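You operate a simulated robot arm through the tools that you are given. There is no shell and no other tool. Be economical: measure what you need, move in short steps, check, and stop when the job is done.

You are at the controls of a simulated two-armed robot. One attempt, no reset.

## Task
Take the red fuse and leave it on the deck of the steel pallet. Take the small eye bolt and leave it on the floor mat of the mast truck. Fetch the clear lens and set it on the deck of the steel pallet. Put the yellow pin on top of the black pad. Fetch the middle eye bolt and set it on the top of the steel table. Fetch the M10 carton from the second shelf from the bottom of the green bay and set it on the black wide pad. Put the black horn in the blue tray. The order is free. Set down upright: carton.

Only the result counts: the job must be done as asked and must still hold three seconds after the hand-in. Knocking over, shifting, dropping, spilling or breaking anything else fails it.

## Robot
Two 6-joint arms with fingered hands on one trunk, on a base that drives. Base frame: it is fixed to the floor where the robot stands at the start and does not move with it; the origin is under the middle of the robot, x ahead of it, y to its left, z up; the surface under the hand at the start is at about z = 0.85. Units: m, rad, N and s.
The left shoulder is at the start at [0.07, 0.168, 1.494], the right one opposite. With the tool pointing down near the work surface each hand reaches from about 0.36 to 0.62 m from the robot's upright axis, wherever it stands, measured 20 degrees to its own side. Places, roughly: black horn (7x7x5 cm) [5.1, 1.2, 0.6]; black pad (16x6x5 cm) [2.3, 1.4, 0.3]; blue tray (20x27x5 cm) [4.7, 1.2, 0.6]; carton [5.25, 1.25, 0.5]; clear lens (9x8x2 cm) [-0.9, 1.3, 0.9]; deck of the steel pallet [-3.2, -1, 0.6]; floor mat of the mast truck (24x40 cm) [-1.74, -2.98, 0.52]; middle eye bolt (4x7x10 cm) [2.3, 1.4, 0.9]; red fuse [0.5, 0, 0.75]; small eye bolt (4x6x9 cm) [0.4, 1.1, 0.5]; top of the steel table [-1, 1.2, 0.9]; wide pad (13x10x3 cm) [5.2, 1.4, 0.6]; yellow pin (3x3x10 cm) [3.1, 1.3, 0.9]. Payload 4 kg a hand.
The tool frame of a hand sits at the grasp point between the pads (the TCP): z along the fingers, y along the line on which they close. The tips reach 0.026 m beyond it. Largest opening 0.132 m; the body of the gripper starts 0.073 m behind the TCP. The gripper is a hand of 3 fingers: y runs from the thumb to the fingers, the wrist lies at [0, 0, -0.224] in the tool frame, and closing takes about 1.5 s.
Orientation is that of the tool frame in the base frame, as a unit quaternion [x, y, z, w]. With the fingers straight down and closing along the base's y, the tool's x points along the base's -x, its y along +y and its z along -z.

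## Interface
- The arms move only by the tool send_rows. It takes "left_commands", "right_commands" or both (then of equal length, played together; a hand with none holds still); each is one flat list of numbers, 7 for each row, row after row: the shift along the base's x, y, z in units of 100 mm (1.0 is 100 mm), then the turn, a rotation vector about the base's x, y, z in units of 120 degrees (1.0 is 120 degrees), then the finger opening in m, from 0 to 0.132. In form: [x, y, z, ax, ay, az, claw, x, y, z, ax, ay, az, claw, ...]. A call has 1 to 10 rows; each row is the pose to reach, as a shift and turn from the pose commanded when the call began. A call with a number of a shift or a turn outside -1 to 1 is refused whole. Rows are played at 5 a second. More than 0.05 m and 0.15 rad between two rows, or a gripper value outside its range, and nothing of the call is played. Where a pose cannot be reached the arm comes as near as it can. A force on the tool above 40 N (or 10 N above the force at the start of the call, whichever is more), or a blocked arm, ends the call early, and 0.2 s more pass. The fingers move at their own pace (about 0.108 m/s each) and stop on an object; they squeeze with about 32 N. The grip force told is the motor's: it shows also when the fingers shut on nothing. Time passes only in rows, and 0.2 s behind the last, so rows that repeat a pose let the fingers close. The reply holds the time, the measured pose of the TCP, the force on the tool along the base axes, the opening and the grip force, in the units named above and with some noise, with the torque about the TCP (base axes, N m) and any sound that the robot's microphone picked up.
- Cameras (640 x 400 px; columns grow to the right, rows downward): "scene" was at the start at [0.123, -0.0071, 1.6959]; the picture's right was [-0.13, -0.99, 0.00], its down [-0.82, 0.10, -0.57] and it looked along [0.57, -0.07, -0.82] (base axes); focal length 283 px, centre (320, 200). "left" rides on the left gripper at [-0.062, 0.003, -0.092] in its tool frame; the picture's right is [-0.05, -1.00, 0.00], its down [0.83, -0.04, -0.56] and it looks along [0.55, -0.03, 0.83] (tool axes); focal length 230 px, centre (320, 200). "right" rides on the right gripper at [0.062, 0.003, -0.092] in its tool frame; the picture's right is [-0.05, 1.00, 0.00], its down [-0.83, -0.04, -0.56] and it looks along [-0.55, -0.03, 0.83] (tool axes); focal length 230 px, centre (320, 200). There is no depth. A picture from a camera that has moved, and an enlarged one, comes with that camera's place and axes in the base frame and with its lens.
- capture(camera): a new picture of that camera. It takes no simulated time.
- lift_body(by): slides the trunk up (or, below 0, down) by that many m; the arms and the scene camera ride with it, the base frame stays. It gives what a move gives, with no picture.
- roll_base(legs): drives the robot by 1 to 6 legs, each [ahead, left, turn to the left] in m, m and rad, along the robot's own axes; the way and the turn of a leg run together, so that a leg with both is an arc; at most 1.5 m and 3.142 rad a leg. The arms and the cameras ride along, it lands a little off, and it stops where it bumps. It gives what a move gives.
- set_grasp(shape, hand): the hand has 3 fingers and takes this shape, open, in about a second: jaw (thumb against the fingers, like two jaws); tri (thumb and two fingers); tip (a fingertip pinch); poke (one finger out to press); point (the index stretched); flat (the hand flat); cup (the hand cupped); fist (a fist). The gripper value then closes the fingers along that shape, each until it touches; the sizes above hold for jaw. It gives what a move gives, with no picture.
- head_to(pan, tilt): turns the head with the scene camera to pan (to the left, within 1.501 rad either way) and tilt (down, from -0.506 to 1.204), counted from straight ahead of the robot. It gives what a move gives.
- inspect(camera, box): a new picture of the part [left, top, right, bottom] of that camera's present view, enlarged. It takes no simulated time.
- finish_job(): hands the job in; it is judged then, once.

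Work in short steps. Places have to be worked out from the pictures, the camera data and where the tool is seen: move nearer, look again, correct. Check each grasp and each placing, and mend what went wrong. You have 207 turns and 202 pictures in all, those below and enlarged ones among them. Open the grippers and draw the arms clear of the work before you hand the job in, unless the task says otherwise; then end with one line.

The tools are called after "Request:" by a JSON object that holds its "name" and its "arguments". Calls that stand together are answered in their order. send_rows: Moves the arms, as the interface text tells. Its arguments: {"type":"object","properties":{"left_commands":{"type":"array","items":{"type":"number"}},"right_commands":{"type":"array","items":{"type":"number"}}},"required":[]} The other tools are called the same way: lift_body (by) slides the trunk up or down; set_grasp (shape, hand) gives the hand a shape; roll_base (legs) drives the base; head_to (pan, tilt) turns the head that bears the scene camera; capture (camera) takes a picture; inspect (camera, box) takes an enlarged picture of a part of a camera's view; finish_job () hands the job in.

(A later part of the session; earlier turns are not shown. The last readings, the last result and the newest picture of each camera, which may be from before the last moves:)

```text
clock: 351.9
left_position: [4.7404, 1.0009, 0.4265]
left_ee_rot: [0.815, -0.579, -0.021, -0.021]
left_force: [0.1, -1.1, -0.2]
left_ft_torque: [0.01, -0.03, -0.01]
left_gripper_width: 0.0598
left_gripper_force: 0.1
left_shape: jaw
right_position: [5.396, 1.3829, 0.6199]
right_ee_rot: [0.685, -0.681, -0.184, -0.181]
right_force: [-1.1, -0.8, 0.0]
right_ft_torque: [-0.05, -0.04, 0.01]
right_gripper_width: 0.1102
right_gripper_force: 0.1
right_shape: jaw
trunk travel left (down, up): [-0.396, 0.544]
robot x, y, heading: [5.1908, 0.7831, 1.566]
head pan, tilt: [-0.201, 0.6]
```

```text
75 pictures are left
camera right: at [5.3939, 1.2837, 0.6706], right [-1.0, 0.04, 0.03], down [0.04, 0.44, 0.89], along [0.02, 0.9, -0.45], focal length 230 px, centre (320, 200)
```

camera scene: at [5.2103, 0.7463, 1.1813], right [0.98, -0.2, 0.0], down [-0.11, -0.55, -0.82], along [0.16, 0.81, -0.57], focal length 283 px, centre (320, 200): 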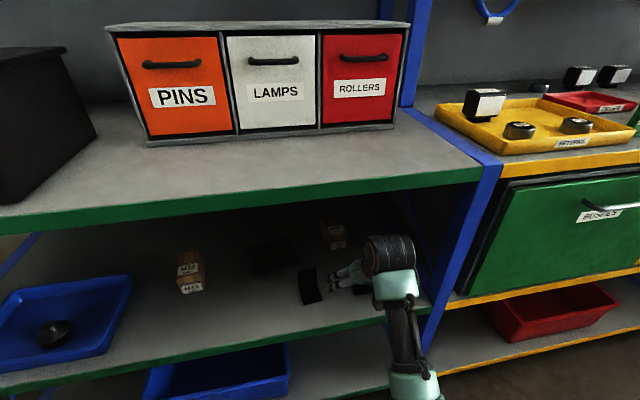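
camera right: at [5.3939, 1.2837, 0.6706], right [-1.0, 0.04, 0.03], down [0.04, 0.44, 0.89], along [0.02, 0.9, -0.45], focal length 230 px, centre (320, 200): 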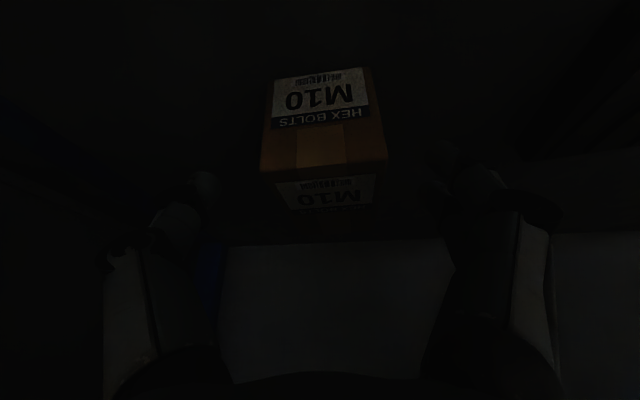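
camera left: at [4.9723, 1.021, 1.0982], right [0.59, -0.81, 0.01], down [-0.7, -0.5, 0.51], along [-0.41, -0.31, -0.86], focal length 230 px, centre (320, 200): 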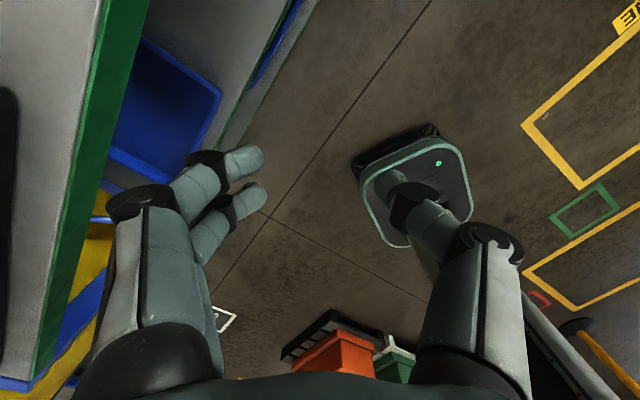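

Carton is ≈5.2×4.2×6.3 cm, centre ≈(5.393, 1.384). Lower to z≈0.598, back 1 cm, and close.

Request:
{"name": "send_rows", "arguments": {"right_commands": [-0.03, -0.1, -0.1, 0, 0, 0, 0.11, -0.03, -0.1, -0.22, 0, 0, 0, 0.11, -0.03, -0.1, -0.22, 0, 0, 0, 0.08, -0.03, -0.1, -0.22, 0, 0, 0, 0.05, -0.03, -0.1, -0.22, 0, 0, 0, 0.02, -0.03, -0.1, -0.22, 0, 0, 0, 0.0, -0.03, -0.1, -0.22, 0, 0, 0, 0.0]}}

Request:
{"name": "capture", "arguments": {"camera": "right"}}

```text
clock: 353.5
left_position: [4.7391, 1.0007, 0.4273]
left_ee_rot: [0.814, -0.58, -0.021, -0.02]
left_force: [1.2, -0.3, 0.5]
left_ft_torque: [0.0, -0.02, 0.01]
left_gripper_width: 0.0598
left_gripper_force: 0.1
left_shape: jaw
right_position: [5.392, 1.3729, 0.5986]
right_ee_rot: [0.686, -0.681, -0.183, -0.18]
right_force: [0.7, 0.4, -0.6]
right_ft_torque: [0.01, 0.06, 0.07]
right_gripper_width: 0.0516
right_gripper_force: 32.4
right_shape: jaw
trunk travel left (down, up): [-0.396, 0.544]
robot x, y, heading: [5.1904, 0.7868, 1.57]
head pan, tilt: [-0.201, 0.6]
```

```text
74 pictures are left
camera right: at [5.3904, 1.2732, 0.6491], right [-1.0, 0.04, 0.03], down [0.04, 0.45, 0.89], along [0.02, 0.89, -0.45], focal length 230 px, centre (320, 200)
```

right: 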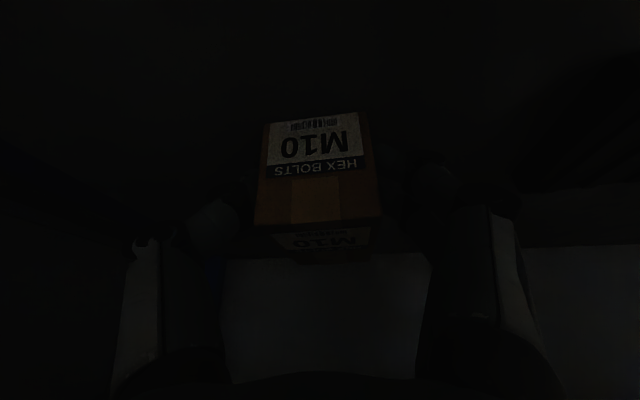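

Firm grip on the carton. Lift 3 cm by trunk, then check.

Request:
{"name": "lift_body", "arguments": {"by": 0.03}}

Request:
{"name": "lift_body", "arguments": {"by": 0.012}}

Request:
{"name": "roll_base", "arguments": {"legs": [[0, 0.1, 0]]}}

Request:
{"name": "inspect", "arguments": {"camera": "right", "box": [100, 20, 640, 357]}}

Request:
{"name": "capture", "arguments": {"camera": "scene"}}

```text
clock: 354.3
left_position: [4.7396, 1.002, 0.4569]
left_ee_rot: [0.815, -0.579, -0.02, -0.02]
left_force: [0.7, 0.1, 0.1]
left_ft_torque: [-0.05, -0.04, -0.02]
left_gripper_width: 0.06
left_gripper_force: 0.0
left_shape: jaw
right_position: [5.3924, 1.3725, 0.6279]
right_ee_rot: [0.686, -0.681, -0.183, -0.179]
right_force: [1.4, 0.0, -3.0]
right_ft_torque: [-0.17, -0.01, -0.01]
right_gripper_width: 0.0517
right_gripper_force: 31.8
right_shape: jaw
trunk travel left (down, up): [-0.426, 0.514]
robot x, y, heading: [5.1918, 0.7858, 1.571]
head pan, tilt: [-0.201, 0.6]
```

```text
clock: 354.9
left_position: [4.7403, 1.0016, 0.469]
left_ee_rot: [0.815, -0.579, -0.021, -0.02]
left_force: [0.5, -1.0, -0.7]
left_ft_torque: [0.01, -0.02, -0.01]
left_gripper_width: 0.0599
left_gripper_force: 0.1
left_shape: jaw
right_position: [5.3922, 1.3724, 0.6394]
right_ee_rot: [0.686, -0.681, -0.185, -0.18]
right_force: [-0.2, -0.5, -3.3]
right_ft_torque: [-0.19, 0.0, 0.0]
right_gripper_width: 0.0519
right_gripper_force: 32.2
right_shape: jaw
trunk travel left (down, up): [-0.438, 0.502]
robot x, y, heading: [5.1924, 0.7851, 1.567]
head pan, tilt: [-0.201, 0.6]
```

```text
clock: 356.0
left_position: [4.6394, 1.0012, 0.4682]
left_ee_rot: [0.815, -0.579, -0.021, -0.021]
left_force: [-0.4, 0.0, -0.7]
left_ft_torque: [-0.03, -0.01, 0.0]
left_gripper_width: 0.0599
left_gripper_force: 0.1
left_shape: jaw
right_position: [5.2902, 1.3722, 0.6408]
right_ee_rot: [0.686, -0.681, -0.183, -0.18]
right_force: [-0.3, -0.4, -3.0]
right_ft_torque: [-0.17, -0.02, 0.01]
right_gripper_width: 0.0515
right_gripper_force: 32.2
right_shape: jaw
trunk travel left (down, up): [-0.438, 0.502]
robot x, y, heading: [5.0869, 0.7892, 1.572]
head pan, tilt: [-0.201, 0.6]
```

```text
1.19 times, centred on (370, 188) of right
camera zoom: at [5.289, 1.2735, 0.6911], right [-1.0, 0.04, 0.03], down [0.04, 0.45, 0.89], along [0.02, 0.89, -0.45], focal length 273 px, centre (261, 214)
```

zoom: 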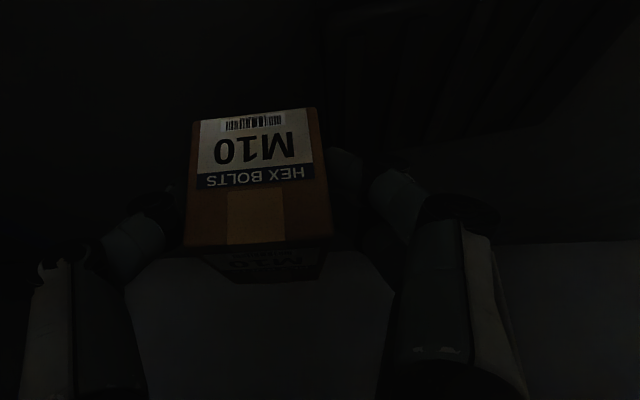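

```text
72 pictures are left
camera scene: at [5.1085, 0.9251, 1.2233], right [0.98, -0.2, 0.0], down [-0.11, -0.55, -0.82], along [0.16, 0.81, -0.57], focal length 283 px, centre (320, 200)
```

scene: 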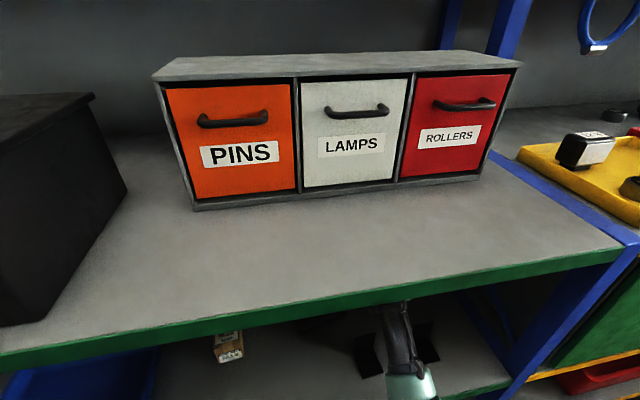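

Carton held level. Pad centre ≈(5.197, 1.338) with top ≈0.585. Move the carton over it.

Request:
{"name": "roll_base", "arguments": {"legs": [[-0.045, 0.094, 0]]}}

Request:
{"name": "capture", "arguments": {"camera": "right"}}

Request:
{"name": "head_to", "arguments": {"pan": -0.1, "tilt": 0.9}}

Request:
{"name": "capture", "arguments": {"camera": "scene"}}

```text
clock: 357.2
left_position: [4.5455, 0.9578, 0.4699]
left_ee_rot: [0.815, -0.579, -0.02, -0.021]
left_force: [-0.2, 0.7, -0.5]
left_ft_torque: [0.03, 0.03, 0.0]
left_gripper_width: 0.06
left_gripper_force: 0.0
left_shape: jaw
right_position: [5.1971, 1.3294, 0.6398]
right_ee_rot: [0.686, -0.681, -0.183, -0.181]
right_force: [-0.8, -0.3, -3.7]
right_ft_torque: [-0.16, 0.03, -0.01]
right_gripper_width: 0.0517
right_gripper_force: 31.7
right_shape: jaw
trunk travel left (down, up): [-0.438, 0.502]
robot x, y, heading: [4.9981, 0.7405, 1.569]
head pan, tilt: [-0.201, 0.6]
```

```text
71 pictures are left
camera right: at [5.195, 1.2293, 0.6913], right [-1.0, 0.04, 0.03], down [0.04, 0.45, 0.89], along [0.02, 0.89, -0.45], focal length 230 px, centre (320, 200)
```

right: 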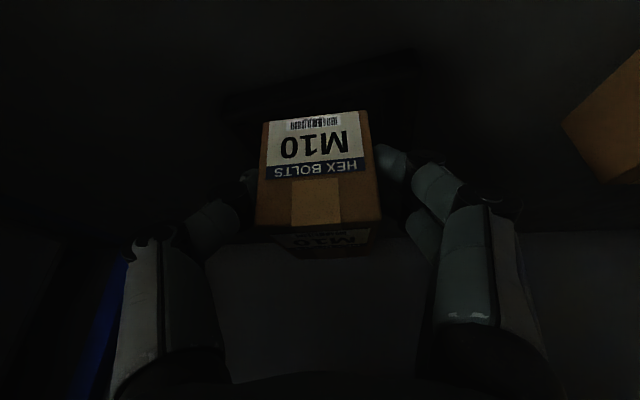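

```text
clock: 358.0
left_position: [4.5449, 0.957, 0.4695]
left_ee_rot: [0.815, -0.579, -0.02, -0.02]
left_force: [0.4, 0.2, -0.1]
left_ft_torque: [-0.03, 0.0, -0.03]
left_gripper_width: 0.06
left_gripper_force: 0.1
left_shape: jaw
right_position: [5.1964, 1.3279, 0.6399]
right_ee_rot: [0.686, -0.681, -0.183, -0.18]
right_force: [-0.5, -0.2, -3.1]
right_ft_torque: [-0.13, 0.01, -0.02]
right_gripper_width: 0.0515
right_gripper_force: 32.2
right_shape: jaw
trunk travel left (down, up): [-0.438, 0.502]
robot x, y, heading: [4.999, 0.7405, 1.57]
head pan, tilt: [-0.099, 0.901]
```

```text
70 pictures are left
camera scene: at [5.0055, 0.8696, 1.1986], right [1.0, -0.1, 0.0], down [-0.08, -0.78, -0.62], along [0.06, 0.62, -0.78], focal length 283 px, centre (320, 200)
```

scene: 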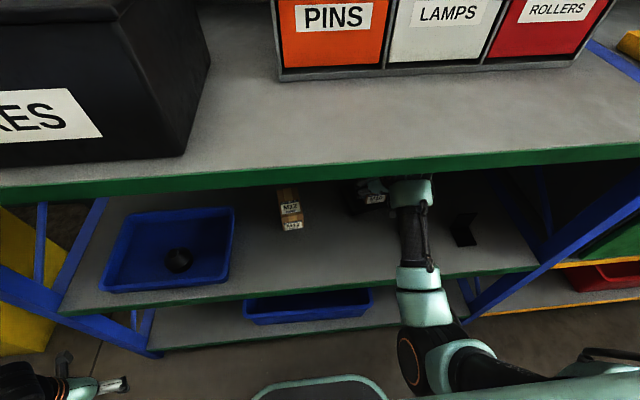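

Carton centre (5.198,1.340) is well within the pad. Lower gently to contact.

Request:
{"name": "lift_body", "arguments": {"by": -0.008}}

Request:
{"name": "lift_body", "arguments": {"by": -0.004}}

```text
clock: 358.6
left_position: [4.5456, 0.957, 0.4614]
left_ee_rot: [0.815, -0.579, -0.021, -0.02]
left_force: [0.6, 0.5, -0.1]
left_ft_torque: [-0.01, -0.01, -0.02]
left_gripper_width: 0.0599
left_gripper_force: 0.2
left_shape: jaw
right_position: [5.1965, 1.3291, 0.6315]
right_ee_rot: [0.686, -0.68, -0.184, -0.18]
right_force: [-0.2, 0.0, -4.2]
right_ft_torque: [-0.12, 0.03, -0.01]
right_gripper_width: 0.0518
right_gripper_force: 32.1
right_shape: jaw
trunk travel left (down, up): [-0.43, 0.51]
robot x, y, heading: [4.9964, 0.7423, 1.571]
head pan, tilt: [-0.099, 0.901]
```

```text
clock: 359.1
left_position: [4.5466, 0.9568, 0.4574]
left_ee_rot: [0.814, -0.58, -0.02, -0.019]
left_force: [0.4, -0.1, 0.2]
left_ft_torque: [0.03, 0.02, 0.0]
left_gripper_width: 0.0599
left_gripper_force: 0.1
left_shape: jaw
right_position: [5.1968, 1.3285, 0.6274]
right_ee_rot: [0.686, -0.681, -0.184, -0.18]
right_force: [0.1, -0.2, -3.9]
right_ft_torque: [-0.15, 0.0, -0.02]
right_gripper_width: 0.0517
right_gripper_force: 32.0
right_shape: jaw
trunk travel left (down, up): [-0.426, 0.514]
robot x, y, heading: [4.9963, 0.742, 1.572]
head pan, tilt: [-0.099, 0.901]
```

Still hanging (−4 N); keep lowering in 3 mm steps.

Request:
{"name": "lift_body", "arguments": {"by": -0.003}}

Request:
{"name": "lift_body", "arguments": {"by": -0.003}}

```text
clock: 359.6
left_position: [4.546, 0.9578, 0.4533]
left_ee_rot: [0.815, -0.579, -0.02, -0.021]
left_force: [0.2, -0.6, 0.1]
left_ft_torque: [-0.02, 0.03, 0.01]
left_gripper_width: 0.0597
left_gripper_force: 0.0
left_shape: jaw
right_position: [5.1969, 1.3293, 0.6258]
right_ee_rot: [0.686, -0.68, -0.183, -0.18]
right_force: [0.6, -0.5, -3.1]
right_ft_torque: [-0.16, 0.02, -0.03]
right_gripper_width: 0.0518
right_gripper_force: 32.3
right_shape: jaw
trunk travel left (down, up): [-0.423, 0.517]
robot x, y, heading: [4.9953, 0.7384, 1.568]
head pan, tilt: [-0.099, 0.901]
```

```text
clock: 360.1
left_position: [4.5456, 0.9571, 0.4517]
left_ee_rot: [0.815, -0.579, -0.021, -0.021]
left_force: [0.6, 0.2, -0.1]
left_ft_torque: [0.02, -0.01, -0.02]
left_gripper_width: 0.0596
left_gripper_force: 0.1
left_shape: jaw
right_position: [5.1963, 1.3284, 0.6221]
right_ee_rot: [0.687, -0.68, -0.183, -0.179]
right_force: [0.6, -1.4, -1.6]
right_ft_torque: [-0.1, 0.0, 0.0]
right_gripper_width: 0.0515
right_gripper_force: 31.7
right_shape: jaw
trunk travel left (down, up): [-0.42, 0.52]
robot x, y, heading: [4.9934, 0.7435, 1.574]
head pan, tilt: [-0.099, 0.901]
```

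Contact starting; 2 mm more, then release.

Request:
{"name": "lift_body", "arguments": {"by": -0.003}}

Request:
{"name": "send_rows", "arguments": {"right_commands": [0, 0, 0, 0, 0, 0, 0.06, 0, 0, 0, 0, 0, 0, 0.08, 0, 0, 0, 0, 0, 0, 0.1, 0, 0, 0, 0, 0, 0, 0.11]}}

Request:
{"name": "capture", "arguments": {"camera": "right"}}

```text
clock: 360.6
left_position: [4.5455, 0.9557, 0.4486]
left_ee_rot: [0.814, -0.58, -0.021, -0.02]
left_force: [-0.6, -1.3, 0.5]
left_ft_torque: [-0.02, -0.03, 0.01]
left_gripper_width: 0.0601
left_gripper_force: 0.1
left_shape: jaw
right_position: [5.197, 1.3281, 0.6195]
right_ee_rot: [0.685, -0.681, -0.184, -0.181]
right_force: [0.8, -2.3, 1.0]
right_ft_torque: [0.04, 0.02, 0.0]
right_gripper_width: 0.0518
right_gripper_force: 31.9
right_shape: jaw
trunk travel left (down, up): [-0.417, 0.523]
robot x, y, heading: [5.0014, 0.7432, 1.573]
head pan, tilt: [-0.099, 0.901]
```

```text
clock: 361.6
left_position: [4.5448, 0.9573, 0.4472]
left_ee_rot: [0.815, -0.579, -0.021, -0.02]
left_force: [0.1, 0.2, 0.5]
left_ft_torque: [0.01, -0.01, -0.01]
left_gripper_width: 0.0598
left_gripper_force: 0.0
left_shape: jaw
right_position: [5.1975, 1.3282, 0.6198]
right_ee_rot: [0.686, -0.681, -0.183, -0.18]
right_force: [0.0, 0.2, 0.8]
right_ft_torque: [0.01, -0.02, -0.01]
right_gripper_width: 0.1098
right_gripper_force: 0.1
right_shape: jaw
trunk travel left (down, up): [-0.417, 0.523]
robot x, y, heading: [4.9984, 0.7436, 1.573]
head pan, tilt: [-0.099, 0.901]
```

```text
69 pictures are left
camera right: at [5.1954, 1.2292, 0.6702], right [-1.0, 0.04, 0.03], down [0.04, 0.45, 0.89], along [0.02, 0.89, -0.45], focal length 230 px, centre (320, 200)
```

right: 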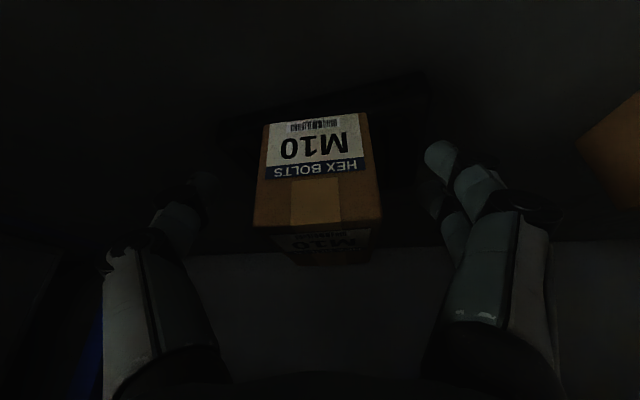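

Carton stands upright on the pad. Back out 5.5 cm, then close the fingers to avoid the left bracket, and check.

Request:
{"name": "roll_base", "arguments": {"legs": [[-0.055, 0, 0]]}}

Request:
{"name": "send_rows", "arguments": {"right_commands": [0, 0, 0.1, 0, 0, 0, 0.08, 0, 0, 0.1, 0, 0, 0, 0.05, 0, 0, 0.1, 0, 0, 0, 0.03, 0, 0, 0.1, 0, 0, 0, 0.03]}}

Request:
{"name": "capture", "arguments": {"camera": "right"}}

```text
clock: 362.6
left_position: [4.5461, 0.9013, 0.4481]
left_ee_rot: [0.814, -0.579, -0.021, -0.021]
left_force: [0.1, 0.1, 1.3]
left_ft_torque: [-0.03, -0.04, 0.02]
left_gripper_width: 0.0597
left_gripper_force: 0.0
left_shape: jaw
right_position: [5.197, 1.2718, 0.6208]
right_ee_rot: [0.686, -0.68, -0.184, -0.18]
right_force: [-0.4, -0.1, 0.7]
right_ft_torque: [0.02, 0.01, 0.03]
right_gripper_width: 0.1096
right_gripper_force: 0.2
right_shape: jaw
trunk travel left (down, up): [-0.417, 0.523]
robot x, y, heading: [4.9947, 0.6854, 1.568]
head pan, tilt: [-0.099, 0.901]
```

```text
clock: 363.6
left_position: [4.5464, 0.9025, 0.4484]
left_ee_rot: [0.814, -0.58, -0.021, -0.02]
left_force: [0.2, 0.6, -0.2]
left_ft_torque: [0.0, 0.04, -0.01]
left_gripper_width: 0.0598
left_gripper_force: 0.1
left_shape: jaw
right_position: [5.1963, 1.2735, 0.6307]
right_ee_rot: [0.686, -0.681, -0.183, -0.18]
right_force: [0.6, 0.4, -0.2]
right_ft_torque: [0.0, 0.0, -0.01]
right_gripper_width: 0.0302
right_gripper_force: 0.0
right_shape: jaw
trunk travel left (down, up): [-0.417, 0.523]
robot x, y, heading: [5.0005, 0.6865, 1.568]
head pan, tilt: [-0.099, 0.901]
```

```text
68 pictures are left
camera right: at [5.1952, 1.1738, 0.6805], right [-1.0, 0.04, 0.03], down [0.04, 0.45, 0.89], along [0.02, 0.89, -0.45], focal length 230 px, centre (320, 200)
```

right: 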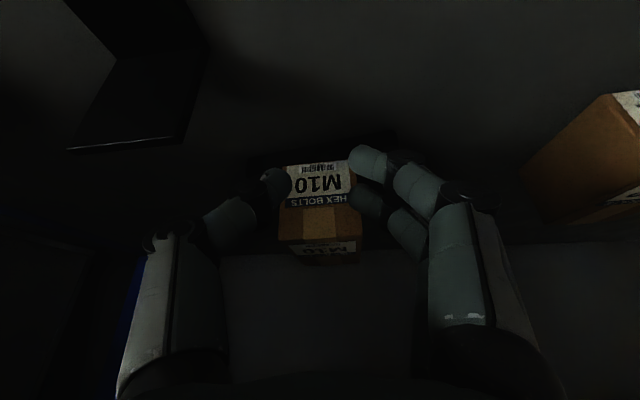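

Clear; the carton is upright on the pad. Back out fully and view the shelf.

Request:
{"name": "roll_base", "arguments": {"legs": [[-0.35, 0, 0]]}}

Request:
{"name": "head_to", "arguments": {"pan": -0.1, "tilt": 0.6}}

Request:
{"name": "inspect", "arguments": {"camera": "scene", "box": [100, 60, 500, 310]}}

```text
clock: 365.9
left_position: [4.5444, 0.5403, 0.4478]
left_ee_rot: [0.819, -0.573, -0.021, -0.02]
left_force: [-0.2, 0.3, 0.2]
left_ft_torque: [0.0, -0.01, 0.01]
left_gripper_width: 0.06
left_gripper_force: 0.1
left_shape: jaw
right_position: [5.1907, 0.9214, 0.6303]
right_ee_rot: [0.691, -0.675, -0.185, -0.179]
right_force: [0.3, -0.8, -0.2]
right_ft_torque: [-0.02, 0.02, -0.01]
right_gripper_width: 0.0302
right_gripper_force: 0.0
right_shape: jaw
trunk travel left (down, up): [-0.417, 0.523]
robot x, y, heading: [4.9985, 0.3314, 1.59]
head pan, tilt: [-0.099, 0.901]
```

```text
clock: 366.7
left_position: [4.545, 0.5418, 0.4485]
left_ee_rot: [0.819, -0.573, -0.021, -0.02]
left_force: [0.4, -0.4, -0.4]
left_ft_torque: [0.02, -0.02, 0.01]
left_gripper_width: 0.0598
left_gripper_force: 0.0
left_shape: jaw
right_position: [5.1913, 0.9214, 0.6296]
right_ee_rot: [0.691, -0.676, -0.184, -0.178]
right_force: [0.3, -1.2, 0.2]
right_ft_torque: [-0.01, -0.01, 0.0]
right_gripper_width: 0.0304
right_gripper_force: 0.0
right_shape: jaw
trunk travel left (down, up): [-0.417, 0.523]
robot x, y, heading: [5.0027, 0.3355, 1.588]
head pan, tilt: [-0.099, 0.6]
```

```text
1.60 times, centred on (300, 185) of scene
camera zoom: at [5.0073, 0.4726, 1.2024], right [1.0, -0.08, 0.0], down [-0.05, -0.56, -0.82], along [0.07, 0.82, -0.57], focal length 453 px, centre (352, 224)
```

zoom: 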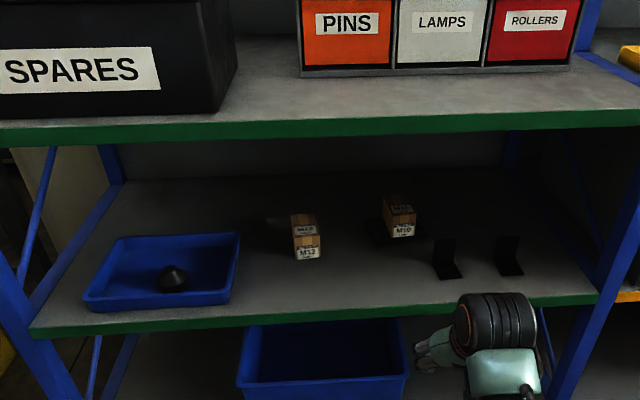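

Both shelf jobs look good. Now restore the arms (right hand vertical, left hand forward) and raise the trunk.

Request:
{"name": "send_rows", "arguments": {"left_commands": [0.22, 0.3, 0, 0, 0, -0.014, 0.06, 0.44, 0.6, 0, 0, 0, -0.028, 0.06, 0.65, 0.92, 0, 0, 0, -0.042, 0.06], "right_commands": [0, -0.1, 0.2, -0.06, 0, 0, 0.06, 0, -0.2, 0.4, -0.12, 0, 0, 0.08, 0, -0.3, 0.6, -0.18, 0, 0, 0.1]}}

Request:
{"name": "send_rows", "arguments": {"left_commands": [0.22, 0.3, 0, 0, 0, -0.014, 0.06, 0.44, 0.6, 0, 0, 0, -0.028, 0.06, 0.65, 0.92, 0, 0, 0, -0.042, 0.06], "right_commands": [0, 0, 0, -0.035, 0, 0, 0.1, 0, 0, 0, -0.07, 0, 0, 0.1, 0, 0, 0, -0.07, 0, 0, 0.1]}}

Request:
{"name": "send_rows", "arguments": {"left_commands": [0.22, 0.3, 0, 0, 0, -0.014, 0.06, 0.44, 0.6, 0, 0, 0, -0.028, 0.06, 0.65, 0.92, 0, 0, 0, -0.042, 0.06]}}

Request:
{"name": "send_rows", "arguments": {"left_commands": [0.22, 0.3, 0, 0, 0, -0.014, 0.06, 0.44, 0.6, 0, 0, 0, -0.028, 0.06, 0.65, 0.8, 0, 0, 0, -0.042, 0.06]}}

Request:
{"name": "lift_body", "arguments": {"by": 0.4}}

```text
clock: 367.5
left_position: [4.6119, 0.6335, 0.4471]
left_ee_rot: [0.792, -0.609, -0.02, -0.021]
left_force: [0.0, -0.1, 0.8]
left_ft_torque: [-0.03, 0.01, -0.03]
left_gripper_width: 0.0599
left_gripper_force: 0.1
left_shape: jaw
right_position: [5.1826, 0.9186, 0.6504]
right_ee_rot: [0.711, -0.699, -0.056, -0.046]
right_force: [-0.6, -1.0, -0.2]
right_ft_torque: [-0.03, -0.01, -0.03]
right_gripper_width: 0.0996
right_gripper_force: 0.0
right_shape: jaw
right hand out of reach, approached as far as the arm can: row 3
trunk travel left (down, up): [-0.417, 0.523]
robot x, y, heading: [4.996, 0.3319, 1.587]
head pan, tilt: [-0.099, 0.6]
```

```text
clock: 368.3
left_position: [4.6757, 0.7244, 0.4479]
left_ee_rot: [0.765, -0.643, -0.019, -0.02]
left_force: [0.2, -0.4, 0.6]
left_ft_torque: [-0.03, 0.02, 0.0]
left_gripper_width: 0.0597
left_gripper_force: 0.0
left_shape: jaw
right_position: [5.1809, 0.9372, 0.6343]
right_ee_rot: [0.713, -0.701, -0.003, 0.006]
right_force: [-0.1, 0.9, -0.1]
right_ft_torque: [-0.01, -0.04, 0.05]
right_gripper_width: 0.0995
right_gripper_force: 0.1
right_shape: jaw
right hand out of reach, approached as far as the arm can: row 1, 2, 3
trunk travel left (down, up): [-0.417, 0.523]
robot x, y, heading: [5.0003, 0.3336, 1.59]
head pan, tilt: [-0.099, 0.6]
```

```text
clock: 369.1
left_position: [4.7407, 0.8165, 0.4488]
left_ee_rot: [0.737, -0.676, -0.018, -0.021]
left_force: [0.0, 0.4, -0.4]
left_ft_torque: [-0.01, 0.02, -0.01]
left_gripper_width: 0.0596
left_gripper_force: 0.0
left_shape: jaw
right_position: [5.1798, 0.9363, 0.6335]
right_ee_rot: [0.713, -0.701, -0.004, 0.006]
right_force: [-0.3, -0.6, -0.7]
right_ft_torque: [0.02, -0.02, -0.01]
right_gripper_width: 0.0999
right_gripper_force: 0.0
right_shape: jaw
trunk travel left (down, up): [-0.417, 0.523]
robot x, y, heading: [5.0015, 0.3342, 1.586]
head pan, tilt: [-0.099, 0.6]
```

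```text
clock: 369.9
left_position: [4.8078, 0.8964, 0.4478]
left_ee_rot: [-0.705, 0.708, 0.017, 0.023]
left_force: [0.8, 0.9, 0.2]
left_ft_torque: [0.01, -0.01, -0.01]
left_gripper_width: 0.0598
left_gripper_force: 0.1
left_shape: jaw
right_position: [5.1818, 0.9368, 0.6335]
right_ee_rot: [0.714, -0.7, -0.004, 0.007]
right_force: [-0.5, -0.7, -0.1]
right_ft_torque: [0.0, 0.01, -0.02]
right_gripper_width: 0.0995
right_gripper_force: 0.0
right_shape: jaw
trunk travel left (down, up): [-0.417, 0.523]
robot x, y, heading: [5.0001, 0.3343, 1.586]
head pan, tilt: [-0.099, 0.6]
```

```text
clock: 373.7
left_position: [4.8071, 0.8976, 0.847]
left_ee_rot: [-0.706, 0.708, 0.019, 0.023]
left_force: [0.0, 0.3, -1.2]
left_ft_torque: [0.01, -0.01, 0.0]
left_gripper_width: 0.0599
left_gripper_force: 0.0
left_shape: jaw
right_position: [5.1809, 0.9362, 1.0345]
right_ee_rot: [0.714, -0.7, -0.004, 0.005]
right_force: [-0.2, -0.1, 0.0]
right_ft_torque: [-0.01, 0.0, 0.02]
right_gripper_width: 0.0999
right_gripper_force: 0.0
right_shape: jaw
trunk travel left (down, up): [-0.817, 0.123]
robot x, y, heading: [5.0009, 0.3297, 1.582]
head pan, tilt: [-0.099, 0.6]
```

Raise to the top and strafe left toward the rigging bench at x≈2.9, then look.

Request:
{"name": "lift_body", "arguments": {"by": 0.123}}

Request:
{"name": "roll_base", "arguments": {"legs": [[0, 1.1, -0.012], [0, 1.0, 0]]}}

Request:
{"name": "head_to", "arguments": {"pan": 0.1, "tilt": 0.75}}

Request:
{"name": "capture", "arguments": {"camera": "scene"}}

Request:
{"name": "inspect", "arguments": {"camera": "scene", "box": [260, 60, 460, 200]}}

```text
clock: 375.2
left_position: [4.8067, 0.8971, 0.9719]
left_ee_rot: [-0.706, 0.708, 0.017, 0.023]
left_force: [-0.3, -0.9, 0.2]
left_ft_torque: [0.01, -0.01, -0.01]
left_gripper_width: 0.0598
left_gripper_force: 0.0
left_shape: jaw
right_position: [5.1803, 0.9364, 1.1582]
right_ee_rot: [0.713, -0.701, -0.004, 0.007]
right_force: [0.3, -0.4, 0.8]
right_ft_torque: [-0.03, 0.02, 0.0]
right_gripper_width: 0.0995
right_gripper_force: 0.0
right_shape: jaw
trunk travel left (down, up): [-0.94, 0.0]
robot x, y, heading: [5.0001, 0.3352, 1.586]
head pan, tilt: [-0.099, 0.6]
```

```text
clock: 385.5
left_position: [2.7576, 0.9154, 0.9705]
left_ee_rot: [-0.695, 0.718, 0.017, 0.024]
left_force: [0.1, -0.6, 0.1]
left_ft_torque: [0.0, 0.02, 0.01]
left_gripper_width: 0.0598
left_gripper_force: 0.0
left_shape: jaw
right_position: [3.1319, 0.9433, 1.1569]
right_ee_rot: [-0.703, 0.712, 0.005, -0.006]
right_force: [1.2, -0.1, 0.8]
right_ft_torque: [-0.03, 0.01, 0.01]
right_gripper_width: 0.0999
right_gripper_force: 0.1
right_shape: jaw
trunk travel left (down, up): [-0.94, 0.0]
robot x, y, heading: [2.9334, 0.3459, 1.558]
head pan, tilt: [-0.099, 0.6]
```

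```text
clock: 386.2
left_position: [2.7571, 0.9154, 0.9713]
left_ee_rot: [-0.695, 0.719, 0.018, 0.024]
left_force: [-0.1, -0.9, 0.1]
left_ft_torque: [-0.04, 0.02, -0.02]
left_gripper_width: 0.0598
left_gripper_force: 0.0
left_shape: jaw
right_position: [3.1305, 0.9428, 1.1569]
right_ee_rot: [-0.703, 0.712, 0.004, -0.006]
right_force: [0.3, -0.6, 0.4]
right_ft_torque: [-0.05, 0.0, 0.0]
right_gripper_width: 0.0997
right_gripper_force: 0.1
right_shape: jaw
trunk travel left (down, up): [-0.94, 0.0]
robot x, y, heading: [2.9298, 0.3451, 1.551]
head pan, tilt: [0.099, 0.75]
```

```text
66 pictures are left
camera scene: at [2.9259, 0.4801, 1.7126], right [1.0, 0.08, 0.0], down [0.06, -0.68, -0.73], along [-0.06, 0.73, -0.68], focal length 283 px, centre (320, 200)
```

scene: 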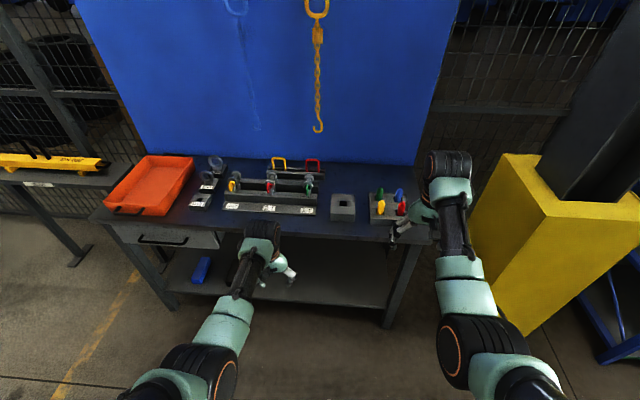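

```text
2.86 times, centred on (360, 130) of scene
camera zoom: at [2.9259, 0.4801, 1.7126], right [1.0, 0.08, 0.0], down [0.06, -0.68, -0.73], along [-0.06, 0.73, -0.68], focal length 808 px, centre (206, 400)
```

zoom: 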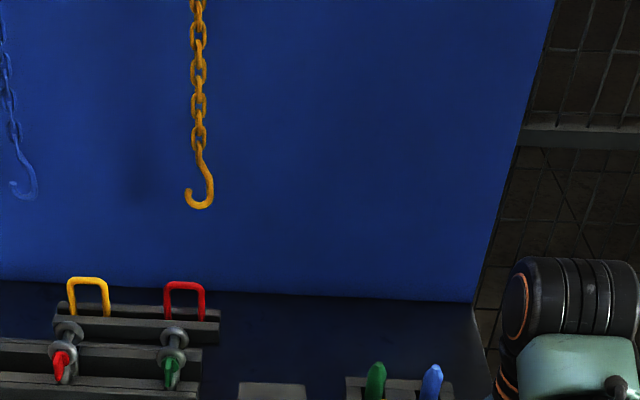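

Pins block is at the right end of the bench top; yellow pin ≈(3.10, 1.28). Zoom on the pins and on the left side/lower shelf for the bolts and black pad.

Request:
{"name": "inspect", "arguments": {"camera": "scene", "box": [330, 170, 450, 250]}}

Request:
{"name": "inspect", "arguments": {"camera": "scene", "box": [100, 140, 300, 300]}}

```text
5.00 times, centred on (390, 210) of scene
camera zoom: at [2.9259, 0.4801, 1.7126], right [1.0, 0.08, 0.0], down [0.06, -0.68, -0.73], along [-0.06, 0.73, -0.68], focal length 1415 px, centre (-30, 150)
```

zoom: 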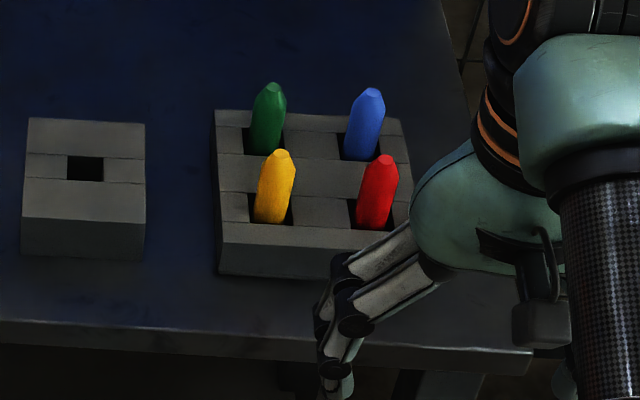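

```text
2.50 times, centred on (200, 220) of scene
camera zoom: at [2.9259, 0.4801, 1.7126], right [1.0, 0.08, 0.0], down [0.06, -0.68, -0.73], along [-0.06, 0.73, -0.68], focal length 707 px, centre (620, 150)
```

zoom: 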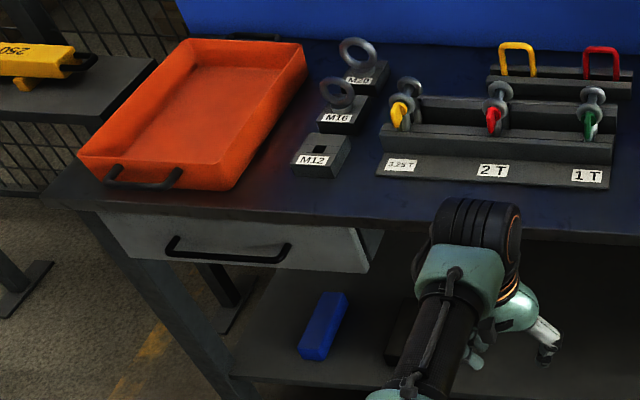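

The yellow pin sits in a socket with neighbours 8 cm away; the M16 (middle) eye bolt is in its holder at left. I'll raise the left hand for safety, drive closer and centre the right hand over the yellow pin.

Request:
{"name": "send_rows", "arguments": {"left_commands": [0, 0, 0.4, 0, 0, 0, 0.06, 0, 0, 0.8, 0, 0, 0, 0.06, 0, 0, 1.0, 0, 0, 0, 0.06]}}

Request:
{"name": "roll_base", "arguments": {"legs": [[0.3, 0, 0]]}}

Request:
{"name": "capture", "arguments": {"camera": "right"}}

Request:
{"name": "capture", "arguments": {"camera": "scene"}}

```text
clock: 387.0
left_position: [2.7571, 0.914, 1.0724]
left_ee_rot: [-0.695, 0.718, 0.016, 0.023]
left_force: [0.6, 0.1, -0.4]
left_ft_torque: [0.02, 0.0, -0.01]
left_gripper_width: 0.0599
left_gripper_force: 0.1
left_shape: jaw
right_position: [3.1318, 0.9431, 1.1576]
right_ee_rot: [-0.703, 0.711, 0.005, -0.006]
right_force: [-1.2, -0.5, 1.0]
right_ft_torque: [0.0, 0.01, 0.02]
right_gripper_width: 0.0997
right_gripper_force: 0.0
right_shape: jaw
trunk travel left (down, up): [-0.94, 0.0]
robot x, y, heading: [2.9328, 0.3448, 1.552]
head pan, tilt: [0.099, 0.75]
```

```text
clock: 389.1
left_position: [2.7626, 1.2138, 1.0723]
left_ee_rot: [-0.695, 0.719, 0.017, 0.025]
left_force: [-0.1, 0.7, -0.1]
left_ft_torque: [0.01, 0.03, 0.01]
left_gripper_width: 0.0599
left_gripper_force: 0.1
left_shape: jaw
right_position: [3.1349, 1.2427, 1.1593]
right_ee_rot: [-0.703, 0.711, 0.006, -0.005]
right_force: [0.0, -0.1, 0.2]
right_ft_torque: [0.02, 0.01, -0.01]
right_gripper_width: 0.0997
right_gripper_force: 0.1
right_shape: jaw
trunk travel left (down, up): [-0.94, 0.0]
robot x, y, heading: [2.9345, 0.6468, 1.556]
head pan, tilt: [0.099, 0.75]
```

```text
62 pictures are left
camera right: at [3.1335, 1.1817, 1.2525], right [-1.0, 0.06, 0.01], down [0.06, 0.83, 0.55], along [0.02, 0.55, -0.83], focal length 230 px, centre (320, 200)
```

right: 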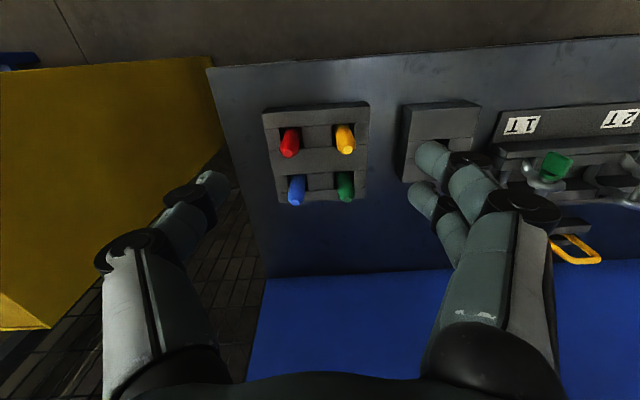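

```text
61 pictures are left
camera scene: at [2.9307, 0.7787, 1.7128], right [1.0, 0.08, 0.0], down [0.06, -0.68, -0.73], along [-0.06, 0.73, -0.68], focal length 283 px, centre (320, 200)
```

scene: 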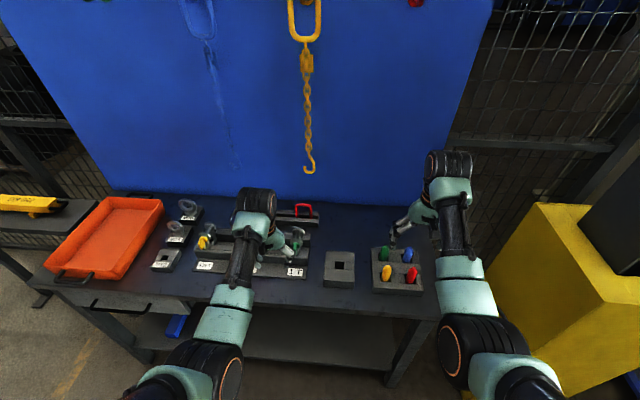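

Yellow pin top ≈(3.097, 1.286, 0.983). Move over it, opening 0.06, and descend to z≈1.04 for a check.

Request:
{"name": "send_rows", "arguments": {"right_commands": [-0.2, 0.2, 0, 0, 0, 0.01, 0.08, -0.38, 0.43, 0, 0, 0, 0.01, 0.06, -0.38, 0.43, -0.4, 0, 0, 0.01, 0.06, -0.38, 0.43, -0.8, 0, 0, 0.01, 0.06, -0.38, 0.43, -1.0, 0, 0, 0.01, 0.06, -0.38, 0.43, -1.0, 0, 0, 0.01, 0.06]}}

Request:
{"name": "capture", "arguments": {"camera": "right"}}

```text
clock: 390.5
left_position: [2.763, 1.2163, 1.0702]
left_ee_rot: [-0.695, 0.719, 0.017, 0.023]
left_force: [0.2, 0.1, -0.2]
left_ft_torque: [0.0, 0.0, 0.03]
left_gripper_width: 0.0597
left_gripper_force: 0.1
left_shape: jaw
right_position: [3.0962, 1.2882, 1.0553]
right_ee_rot: [0.71, -0.704, -0.005, 0.007]
right_force: [-0.2, 0.0, -0.3]
right_ft_torque: [-0.01, 0.02, 0.02]
right_gripper_width: 0.0608
right_gripper_force: 0.1
right_shape: jaw
trunk travel left (down, up): [-0.94, 0.0]
robot x, y, heading: [2.9348, 0.6452, 1.556]
head pan, tilt: [0.099, 0.75]
```

```text
60 pictures are left
camera right: at [3.0968, 1.2272, 1.1499], right [-1.0, 0.04, 0.01], down [0.04, 0.83, 0.55], along [0.01, 0.55, -0.83], focal length 230 px, centre (320, 200)
```

right: 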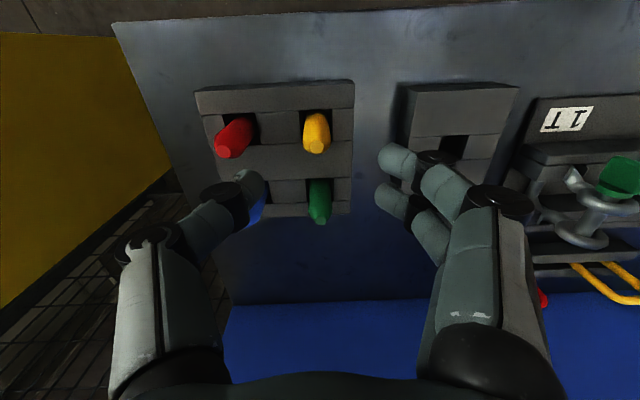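

Well aligned; red's spacing is ~6.6 cm, so narrow the opening to 0.045, then descend and grip.

Request:
{"name": "send_rows", "arguments": {"right_commands": [0.02, 0.01, 0, 0, 0, 0, 0.045, 0.02, 0.01, -0.25, 0, 0, 0, 0.045, 0.02, 0.01, -0.5, 0, 0, 0, 0.045, 0.02, 0.01, -0.7, 0, 0, 0, 0.045, 0.02, 0.01, -0.7, 0, 0, 0, 0.045]}}

Request:
{"name": "capture", "arguments": {"camera": "right"}}

```text
clock: 391.7
left_position: [2.762, 1.2171, 1.0723]
left_ee_rot: [-0.695, 0.718, 0.018, 0.023]
left_force: [0.1, -0.7, -0.2]
left_ft_torque: [-0.02, -0.03, 0.01]
left_gripper_width: 0.0599
left_gripper_force: 0.0
left_shape: jaw
right_position: [3.1007, 1.2821, 0.9905]
right_ee_rot: [0.71, -0.704, -0.004, 0.004]
right_force: [-0.3, -0.8, -0.2]
right_ft_torque: [0.03, 0.0, 0.0]
right_gripper_width: 0.0455
right_gripper_force: 0.0
right_shape: jaw
right hand out of reach, approached as far as the arm can: row 4, 5
trunk travel left (down, up): [-0.94, 0.0]
robot x, y, heading: [2.9344, 0.6488, 1.555]
head pan, tilt: [0.099, 0.75]
```

```text
59 pictures are left
camera right: at [3.1003, 1.2209, 1.0834], right [-1.0, 0.04, 0.01], down [0.04, 0.83, 0.55], along [0.01, 0.55, -0.83], focal length 230 px, centre (320, 200)
```

right: 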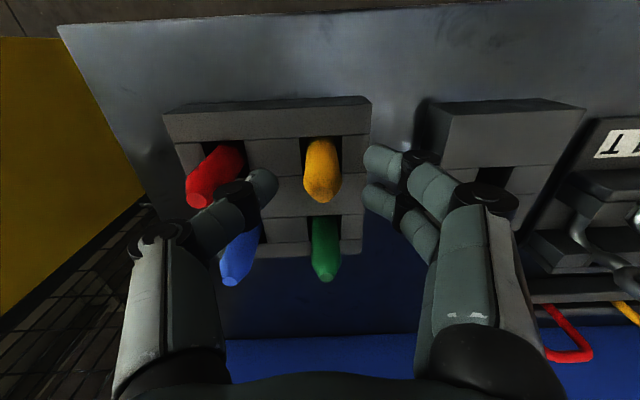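

Reach limit; lift, bring the base 8 cm closer and re-centre.

Request:
{"name": "send_rows", "arguments": {"right_commands": [0, 0, 0.3, 0, 0, 0, 0.045, 0, -0.3, 0.6, 0, 0, 0, 0.045, 0, -0.75, 0.6, 0, 0, 0, 0.045, 0, -0.75, 0.6, 0, 0, 0, 0.045]}}

Request:
{"name": "roll_base", "arguments": {"legs": [[0.09, 0, 0]]}}

Request:
{"name": "capture", "arguments": {"camera": "right"}}

```text
clock: 392.7
left_position: [2.7628, 1.2157, 1.0708]
left_ee_rot: [-0.695, 0.718, 0.016, 0.024]
left_force: [-0.5, -0.3, -0.1]
left_ft_torque: [0.0, 0.0, 0.0]
left_gripper_width: 0.0597
left_gripper_force: 0.0
left_shape: jaw
right_position: [3.1039, 1.2084, 1.05]
right_ee_rot: [0.71, -0.704, -0.003, 0.007]
right_force: [1.1, 0.0, 0.5]
right_ft_torque: [0.01, 0.01, -0.02]
right_gripper_width: 0.0452
right_gripper_force: 0.0
right_shape: jaw
trunk travel left (down, up): [-0.94, 0.0]
robot x, y, heading: [2.9343, 0.6477, 1.554]
head pan, tilt: [0.099, 0.75]
```

```text
clock: 393.8
left_position: [2.7628, 1.2989, 1.0749]
left_ee_rot: [-0.695, 0.719, 0.019, 0.025]
left_force: [0.1, -0.2, 0.8]
left_ft_torque: [0.04, 0.04, 0.02]
left_gripper_width: 0.0597
left_gripper_force: 0.1
left_shape: jaw
right_position: [3.1048, 1.2914, 1.0534]
right_ee_rot: [0.71, -0.704, -0.007, 0.003]
right_force: [0.1, -0.4, -0.1]
right_ft_torque: [0.03, -0.02, 0.0]
right_gripper_width: 0.0454
right_gripper_force: 0.2
right_shape: jaw
trunk travel left (down, up): [-0.94, 0.0]
robot x, y, heading: [2.9357, 0.7371, 1.555]
head pan, tilt: [0.099, 0.75]
```

```text
58 pictures are left
camera right: at [3.1037, 1.2301, 1.1467], right [-1.0, 0.04, 0.01], down [0.04, 0.83, 0.56], along [0.01, 0.56, -0.83], focal length 230 px, centre (320, 200)
```

right: 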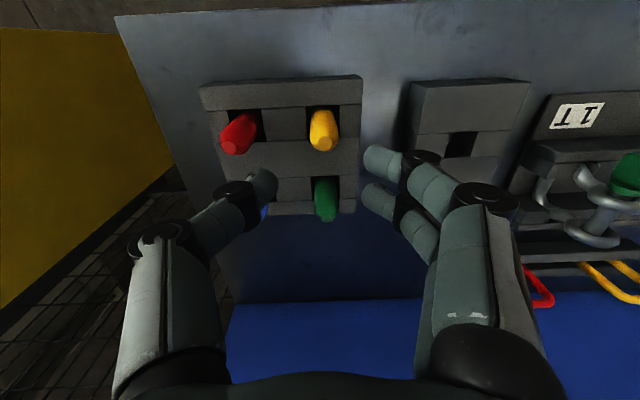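

Pin ≈(3.100, 1.291). Descend 9.7 cm and grip.

Request:
{"name": "send_rows", "arguments": {"right_commands": [-0.05, 0, 0, 0, 0, 0, 0.045, -0.05, 0, -0.3, 0, 0, 0, 0.045, -0.05, 0, -0.6, 0, 0, 0, 0.045, -0.05, 0, -0.85, 0, 0, 0, 0.045, -0.05, 0, -0.97, 0, 0, 0, 0.045, -0.05, 0, -0.97, 0, 0, 0, 0.02, -0.05, 0, -0.97, 0, 0, 0, 0.0, -0.05, 0, -0.97, 0, 0, 0, 0.0]}}

Request:
{"name": "capture", "arguments": {"camera": "right"}}

```text
clock: 395.6
left_position: [2.7622, 1.3046, 1.0722]
left_ee_rot: [-0.695, 0.719, 0.017, 0.023]
left_force: [-0.1, 0.5, -0.5]
left_ft_torque: [0.01, 0.01, 0.01]
left_gripper_width: 0.0599
left_gripper_force: 0.1
left_shape: jaw
right_position: [3.0999, 1.2981, 0.9525]
right_ee_rot: [0.71, -0.704, -0.004, 0.005]
right_force: [0.5, 0.5, 0.1]
right_ft_torque: [0.0, -0.01, 0.02]
right_gripper_width: 0.0171
right_gripper_force: 32.4
right_shape: jaw
trunk travel left (down, up): [-0.94, 0.0]
robot x, y, heading: [2.9342, 0.7371, 1.555]
head pan, tilt: [0.099, 0.75]
```

```text
57 pictures are left
camera right: at [3.0983, 1.2367, 1.0467], right [-1.0, 0.04, 0.01], down [0.04, 0.83, 0.55], along [0.01, 0.55, -0.83], focal length 230 px, centre (320, 200)
```

right: 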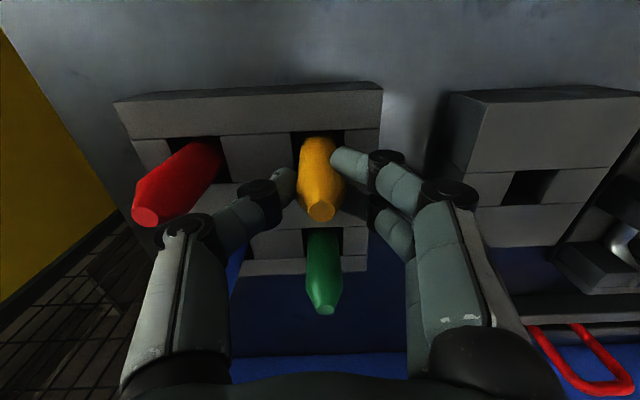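

Gripped. Lift straight up 10 cm.

Request:
{"name": "send_rows", "arguments": {"right_commands": [0, 0, 0.15, 0, 0, 0, 0, 0, 0, 0.3, 0, 0, 0, 0, 0, 0, 0.5, 0, 0, 0, 0, 0, 0, 0.75, 0, 0, 0, 0, 0, 0, 1.0, 0, 0, 0, 0, 0, 0, 1.0, 0, 0, 0, 0]}}

Request:
{"name": "capture", "arguments": {"camera": "right"}}

```text
clock: 397.0
left_position: [2.7636, 1.3057, 1.072]
left_ee_rot: [-0.695, 0.719, 0.017, 0.023]
left_force: [-0.1, 0.2, 0.9]
left_ft_torque: [-0.02, -0.01, 0.0]
left_gripper_width: 0.0601
left_gripper_force: 0.0
left_shape: jaw
right_position: [3.1016, 1.298, 1.0525]
right_ee_rot: [0.71, -0.704, -0.003, 0.006]
right_force: [0.4, 0.3, -2.8]
right_ft_torque: [0.01, -0.01, -0.01]
right_gripper_width: 0.0175
right_gripper_force: 31.8
right_shape: jaw
trunk travel left (down, up): [-0.94, 0.0]
robot x, y, heading: [2.9368, 0.7344, 1.557]
head pan, tilt: [0.099, 0.75]
```

```text
56 pictures are left
camera right: at [3.1006, 1.2375, 1.1457], right [-1.0, 0.04, 0.01], down [0.04, 0.83, 0.55], along [0.01, 0.55, -0.83], focal length 230 px, centre (320, 200)
```

right: 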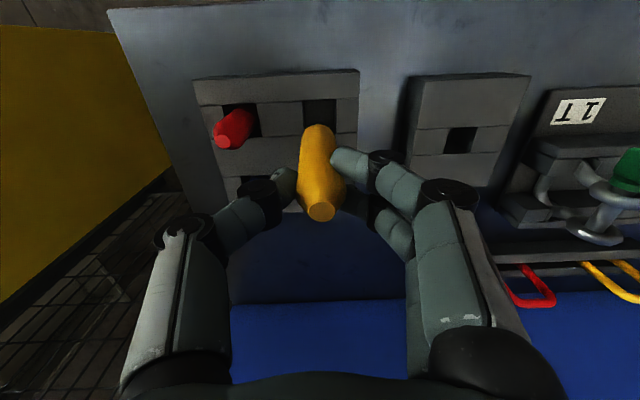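

The pin is free. Back off, move left, lower, and look for the black pad on the bench's lower shelf.

Request:
{"name": "roll_base", "arguments": {"legs": [[-0.5, 0, 0.015], [0, 0.45, 0]]}}

Request:
{"name": "lift_body", "arguments": {"by": -0.4}}

Request:
{"name": "head_to", "arguments": {"pan": 0.15, "tilt": 0.65}}

Request:
{"name": "capture", "arguments": {"camera": "scene"}}

```text
clock: 402.2
left_position: [2.3042, 0.7934, 1.0713]
left_ee_rot: [-0.706, 0.708, 0.017, 0.023]
left_force: [-0.1, 0.0, 0.5]
left_ft_torque: [0.01, -0.02, 0.04]
left_gripper_width: 0.0598
left_gripper_force: 0.0
left_shape: jaw
right_position: [2.6414, 0.7984, 1.0508]
right_ee_rot: [0.721, -0.693, -0.004, 0.007]
right_force: [0.3, -0.3, -3.1]
right_ft_torque: [-0.03, -0.02, 0.0]
right_gripper_width: 0.0174
right_gripper_force: 32.1
right_shape: jaw
trunk travel left (down, up): [-0.94, 0.0]
robot x, y, heading: [2.4963, 0.2276, 1.584]
head pan, tilt: [0.099, 0.75]
```

```text
clock: 406.1
left_position: [2.3028, 0.7948, 0.6721]
left_ee_rot: [-0.706, 0.707, 0.016, 0.023]
left_force: [-1.1, -0.4, 0.1]
left_ft_torque: [-0.01, -0.02, -0.03]
left_gripper_width: 0.0596
left_gripper_force: 0.0
left_shape: jaw
right_position: [2.6402, 0.7978, 0.6524]
right_ee_rot: [0.721, -0.693, -0.004, 0.006]
right_force: [0.0, 0.0, -3.8]
right_ft_torque: [0.01, 0.0, -0.02]
right_gripper_width: 0.0175
right_gripper_force: 31.5
right_shape: jaw
trunk travel left (down, up): [-0.54, 0.4]
robot x, y, heading: [2.4926, 0.2315, 1.586]
head pan, tilt: [0.099, 0.75]
```

```text
clock: 406.7
left_position: [2.303, 0.7936, 0.6713]
left_ee_rot: [-0.706, 0.707, 0.017, 0.023]
left_force: [0.5, 0.0, 0.1]
left_ft_torque: [0.02, 0.02, 0.01]
left_gripper_width: 0.0597
left_gripper_force: 0.0
left_shape: jaw
right_position: [2.641, 0.7971, 0.6521]
right_ee_rot: [0.721, -0.693, -0.004, 0.005]
right_force: [0.4, 0.4, -4.0]
right_ft_torque: [-0.03, 0.0, -0.01]
right_gripper_width: 0.0174
right_gripper_force: 32.2
right_shape: jaw
trunk travel left (down, up): [-0.54, 0.4]
robot x, y, heading: [2.4898, 0.2297, 1.583]
head pan, tilt: [0.15, 0.649]
```

```text
55 pictures are left
camera scene: at [2.4794, 0.3688, 1.321], right [0.99, 0.16, 0.0], down [0.1, -0.6, -0.8], along [-0.13, 0.79, -0.61], focal length 283 px, centre (320, 200)
```

scene: 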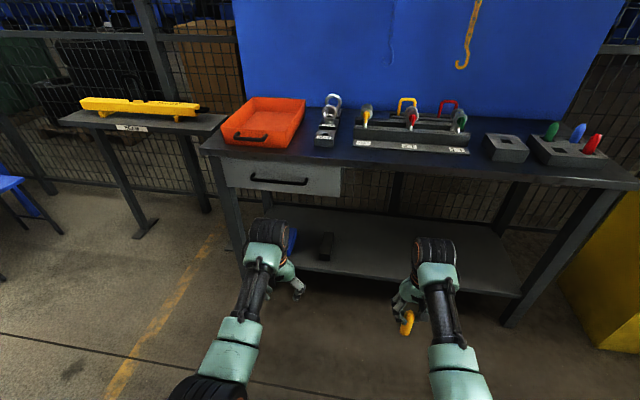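

The black pad is beside a blue one on the lower shelf. Zoom to measure pad and clearance (a drawer hangs above it).

Request:
{"name": "inspect", "arguments": {"camera": "scene", "box": [200, 150, 400, 290]}}

Request:
{"name": "inspect", "arguments": {"camera": "scene", "box": [290, 80, 370, 160]}}

```text
2.86 times, centred on (300, 220) of scene
camera zoom: at [2.4794, 0.3688, 1.321], right [0.99, 0.16, 0.0], down [0.1, -0.6, -0.8], along [-0.13, 0.79, -0.61], focal length 808 px, centre (377, 143)
```

zoom: 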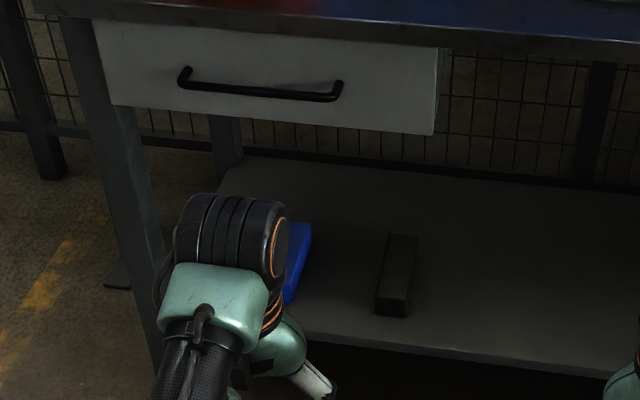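

```text
5.00 times, centred on (330, 120) of scene
camera zoom: at [2.4794, 0.3688, 1.321], right [0.99, 0.16, 0.0], down [0.1, -0.6, -0.8], along [-0.13, 0.79, -0.61], focal length 1415 px, centre (270, 600)
```

zoom: 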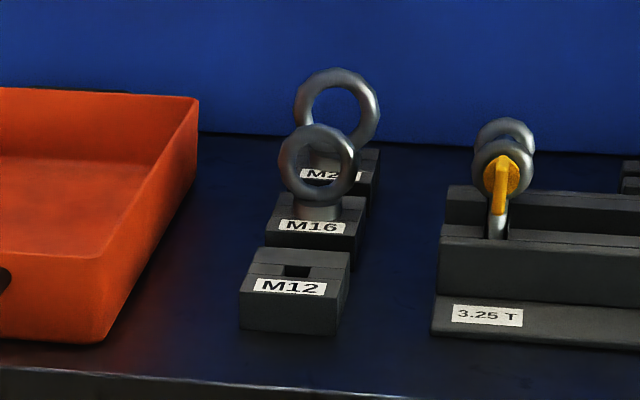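

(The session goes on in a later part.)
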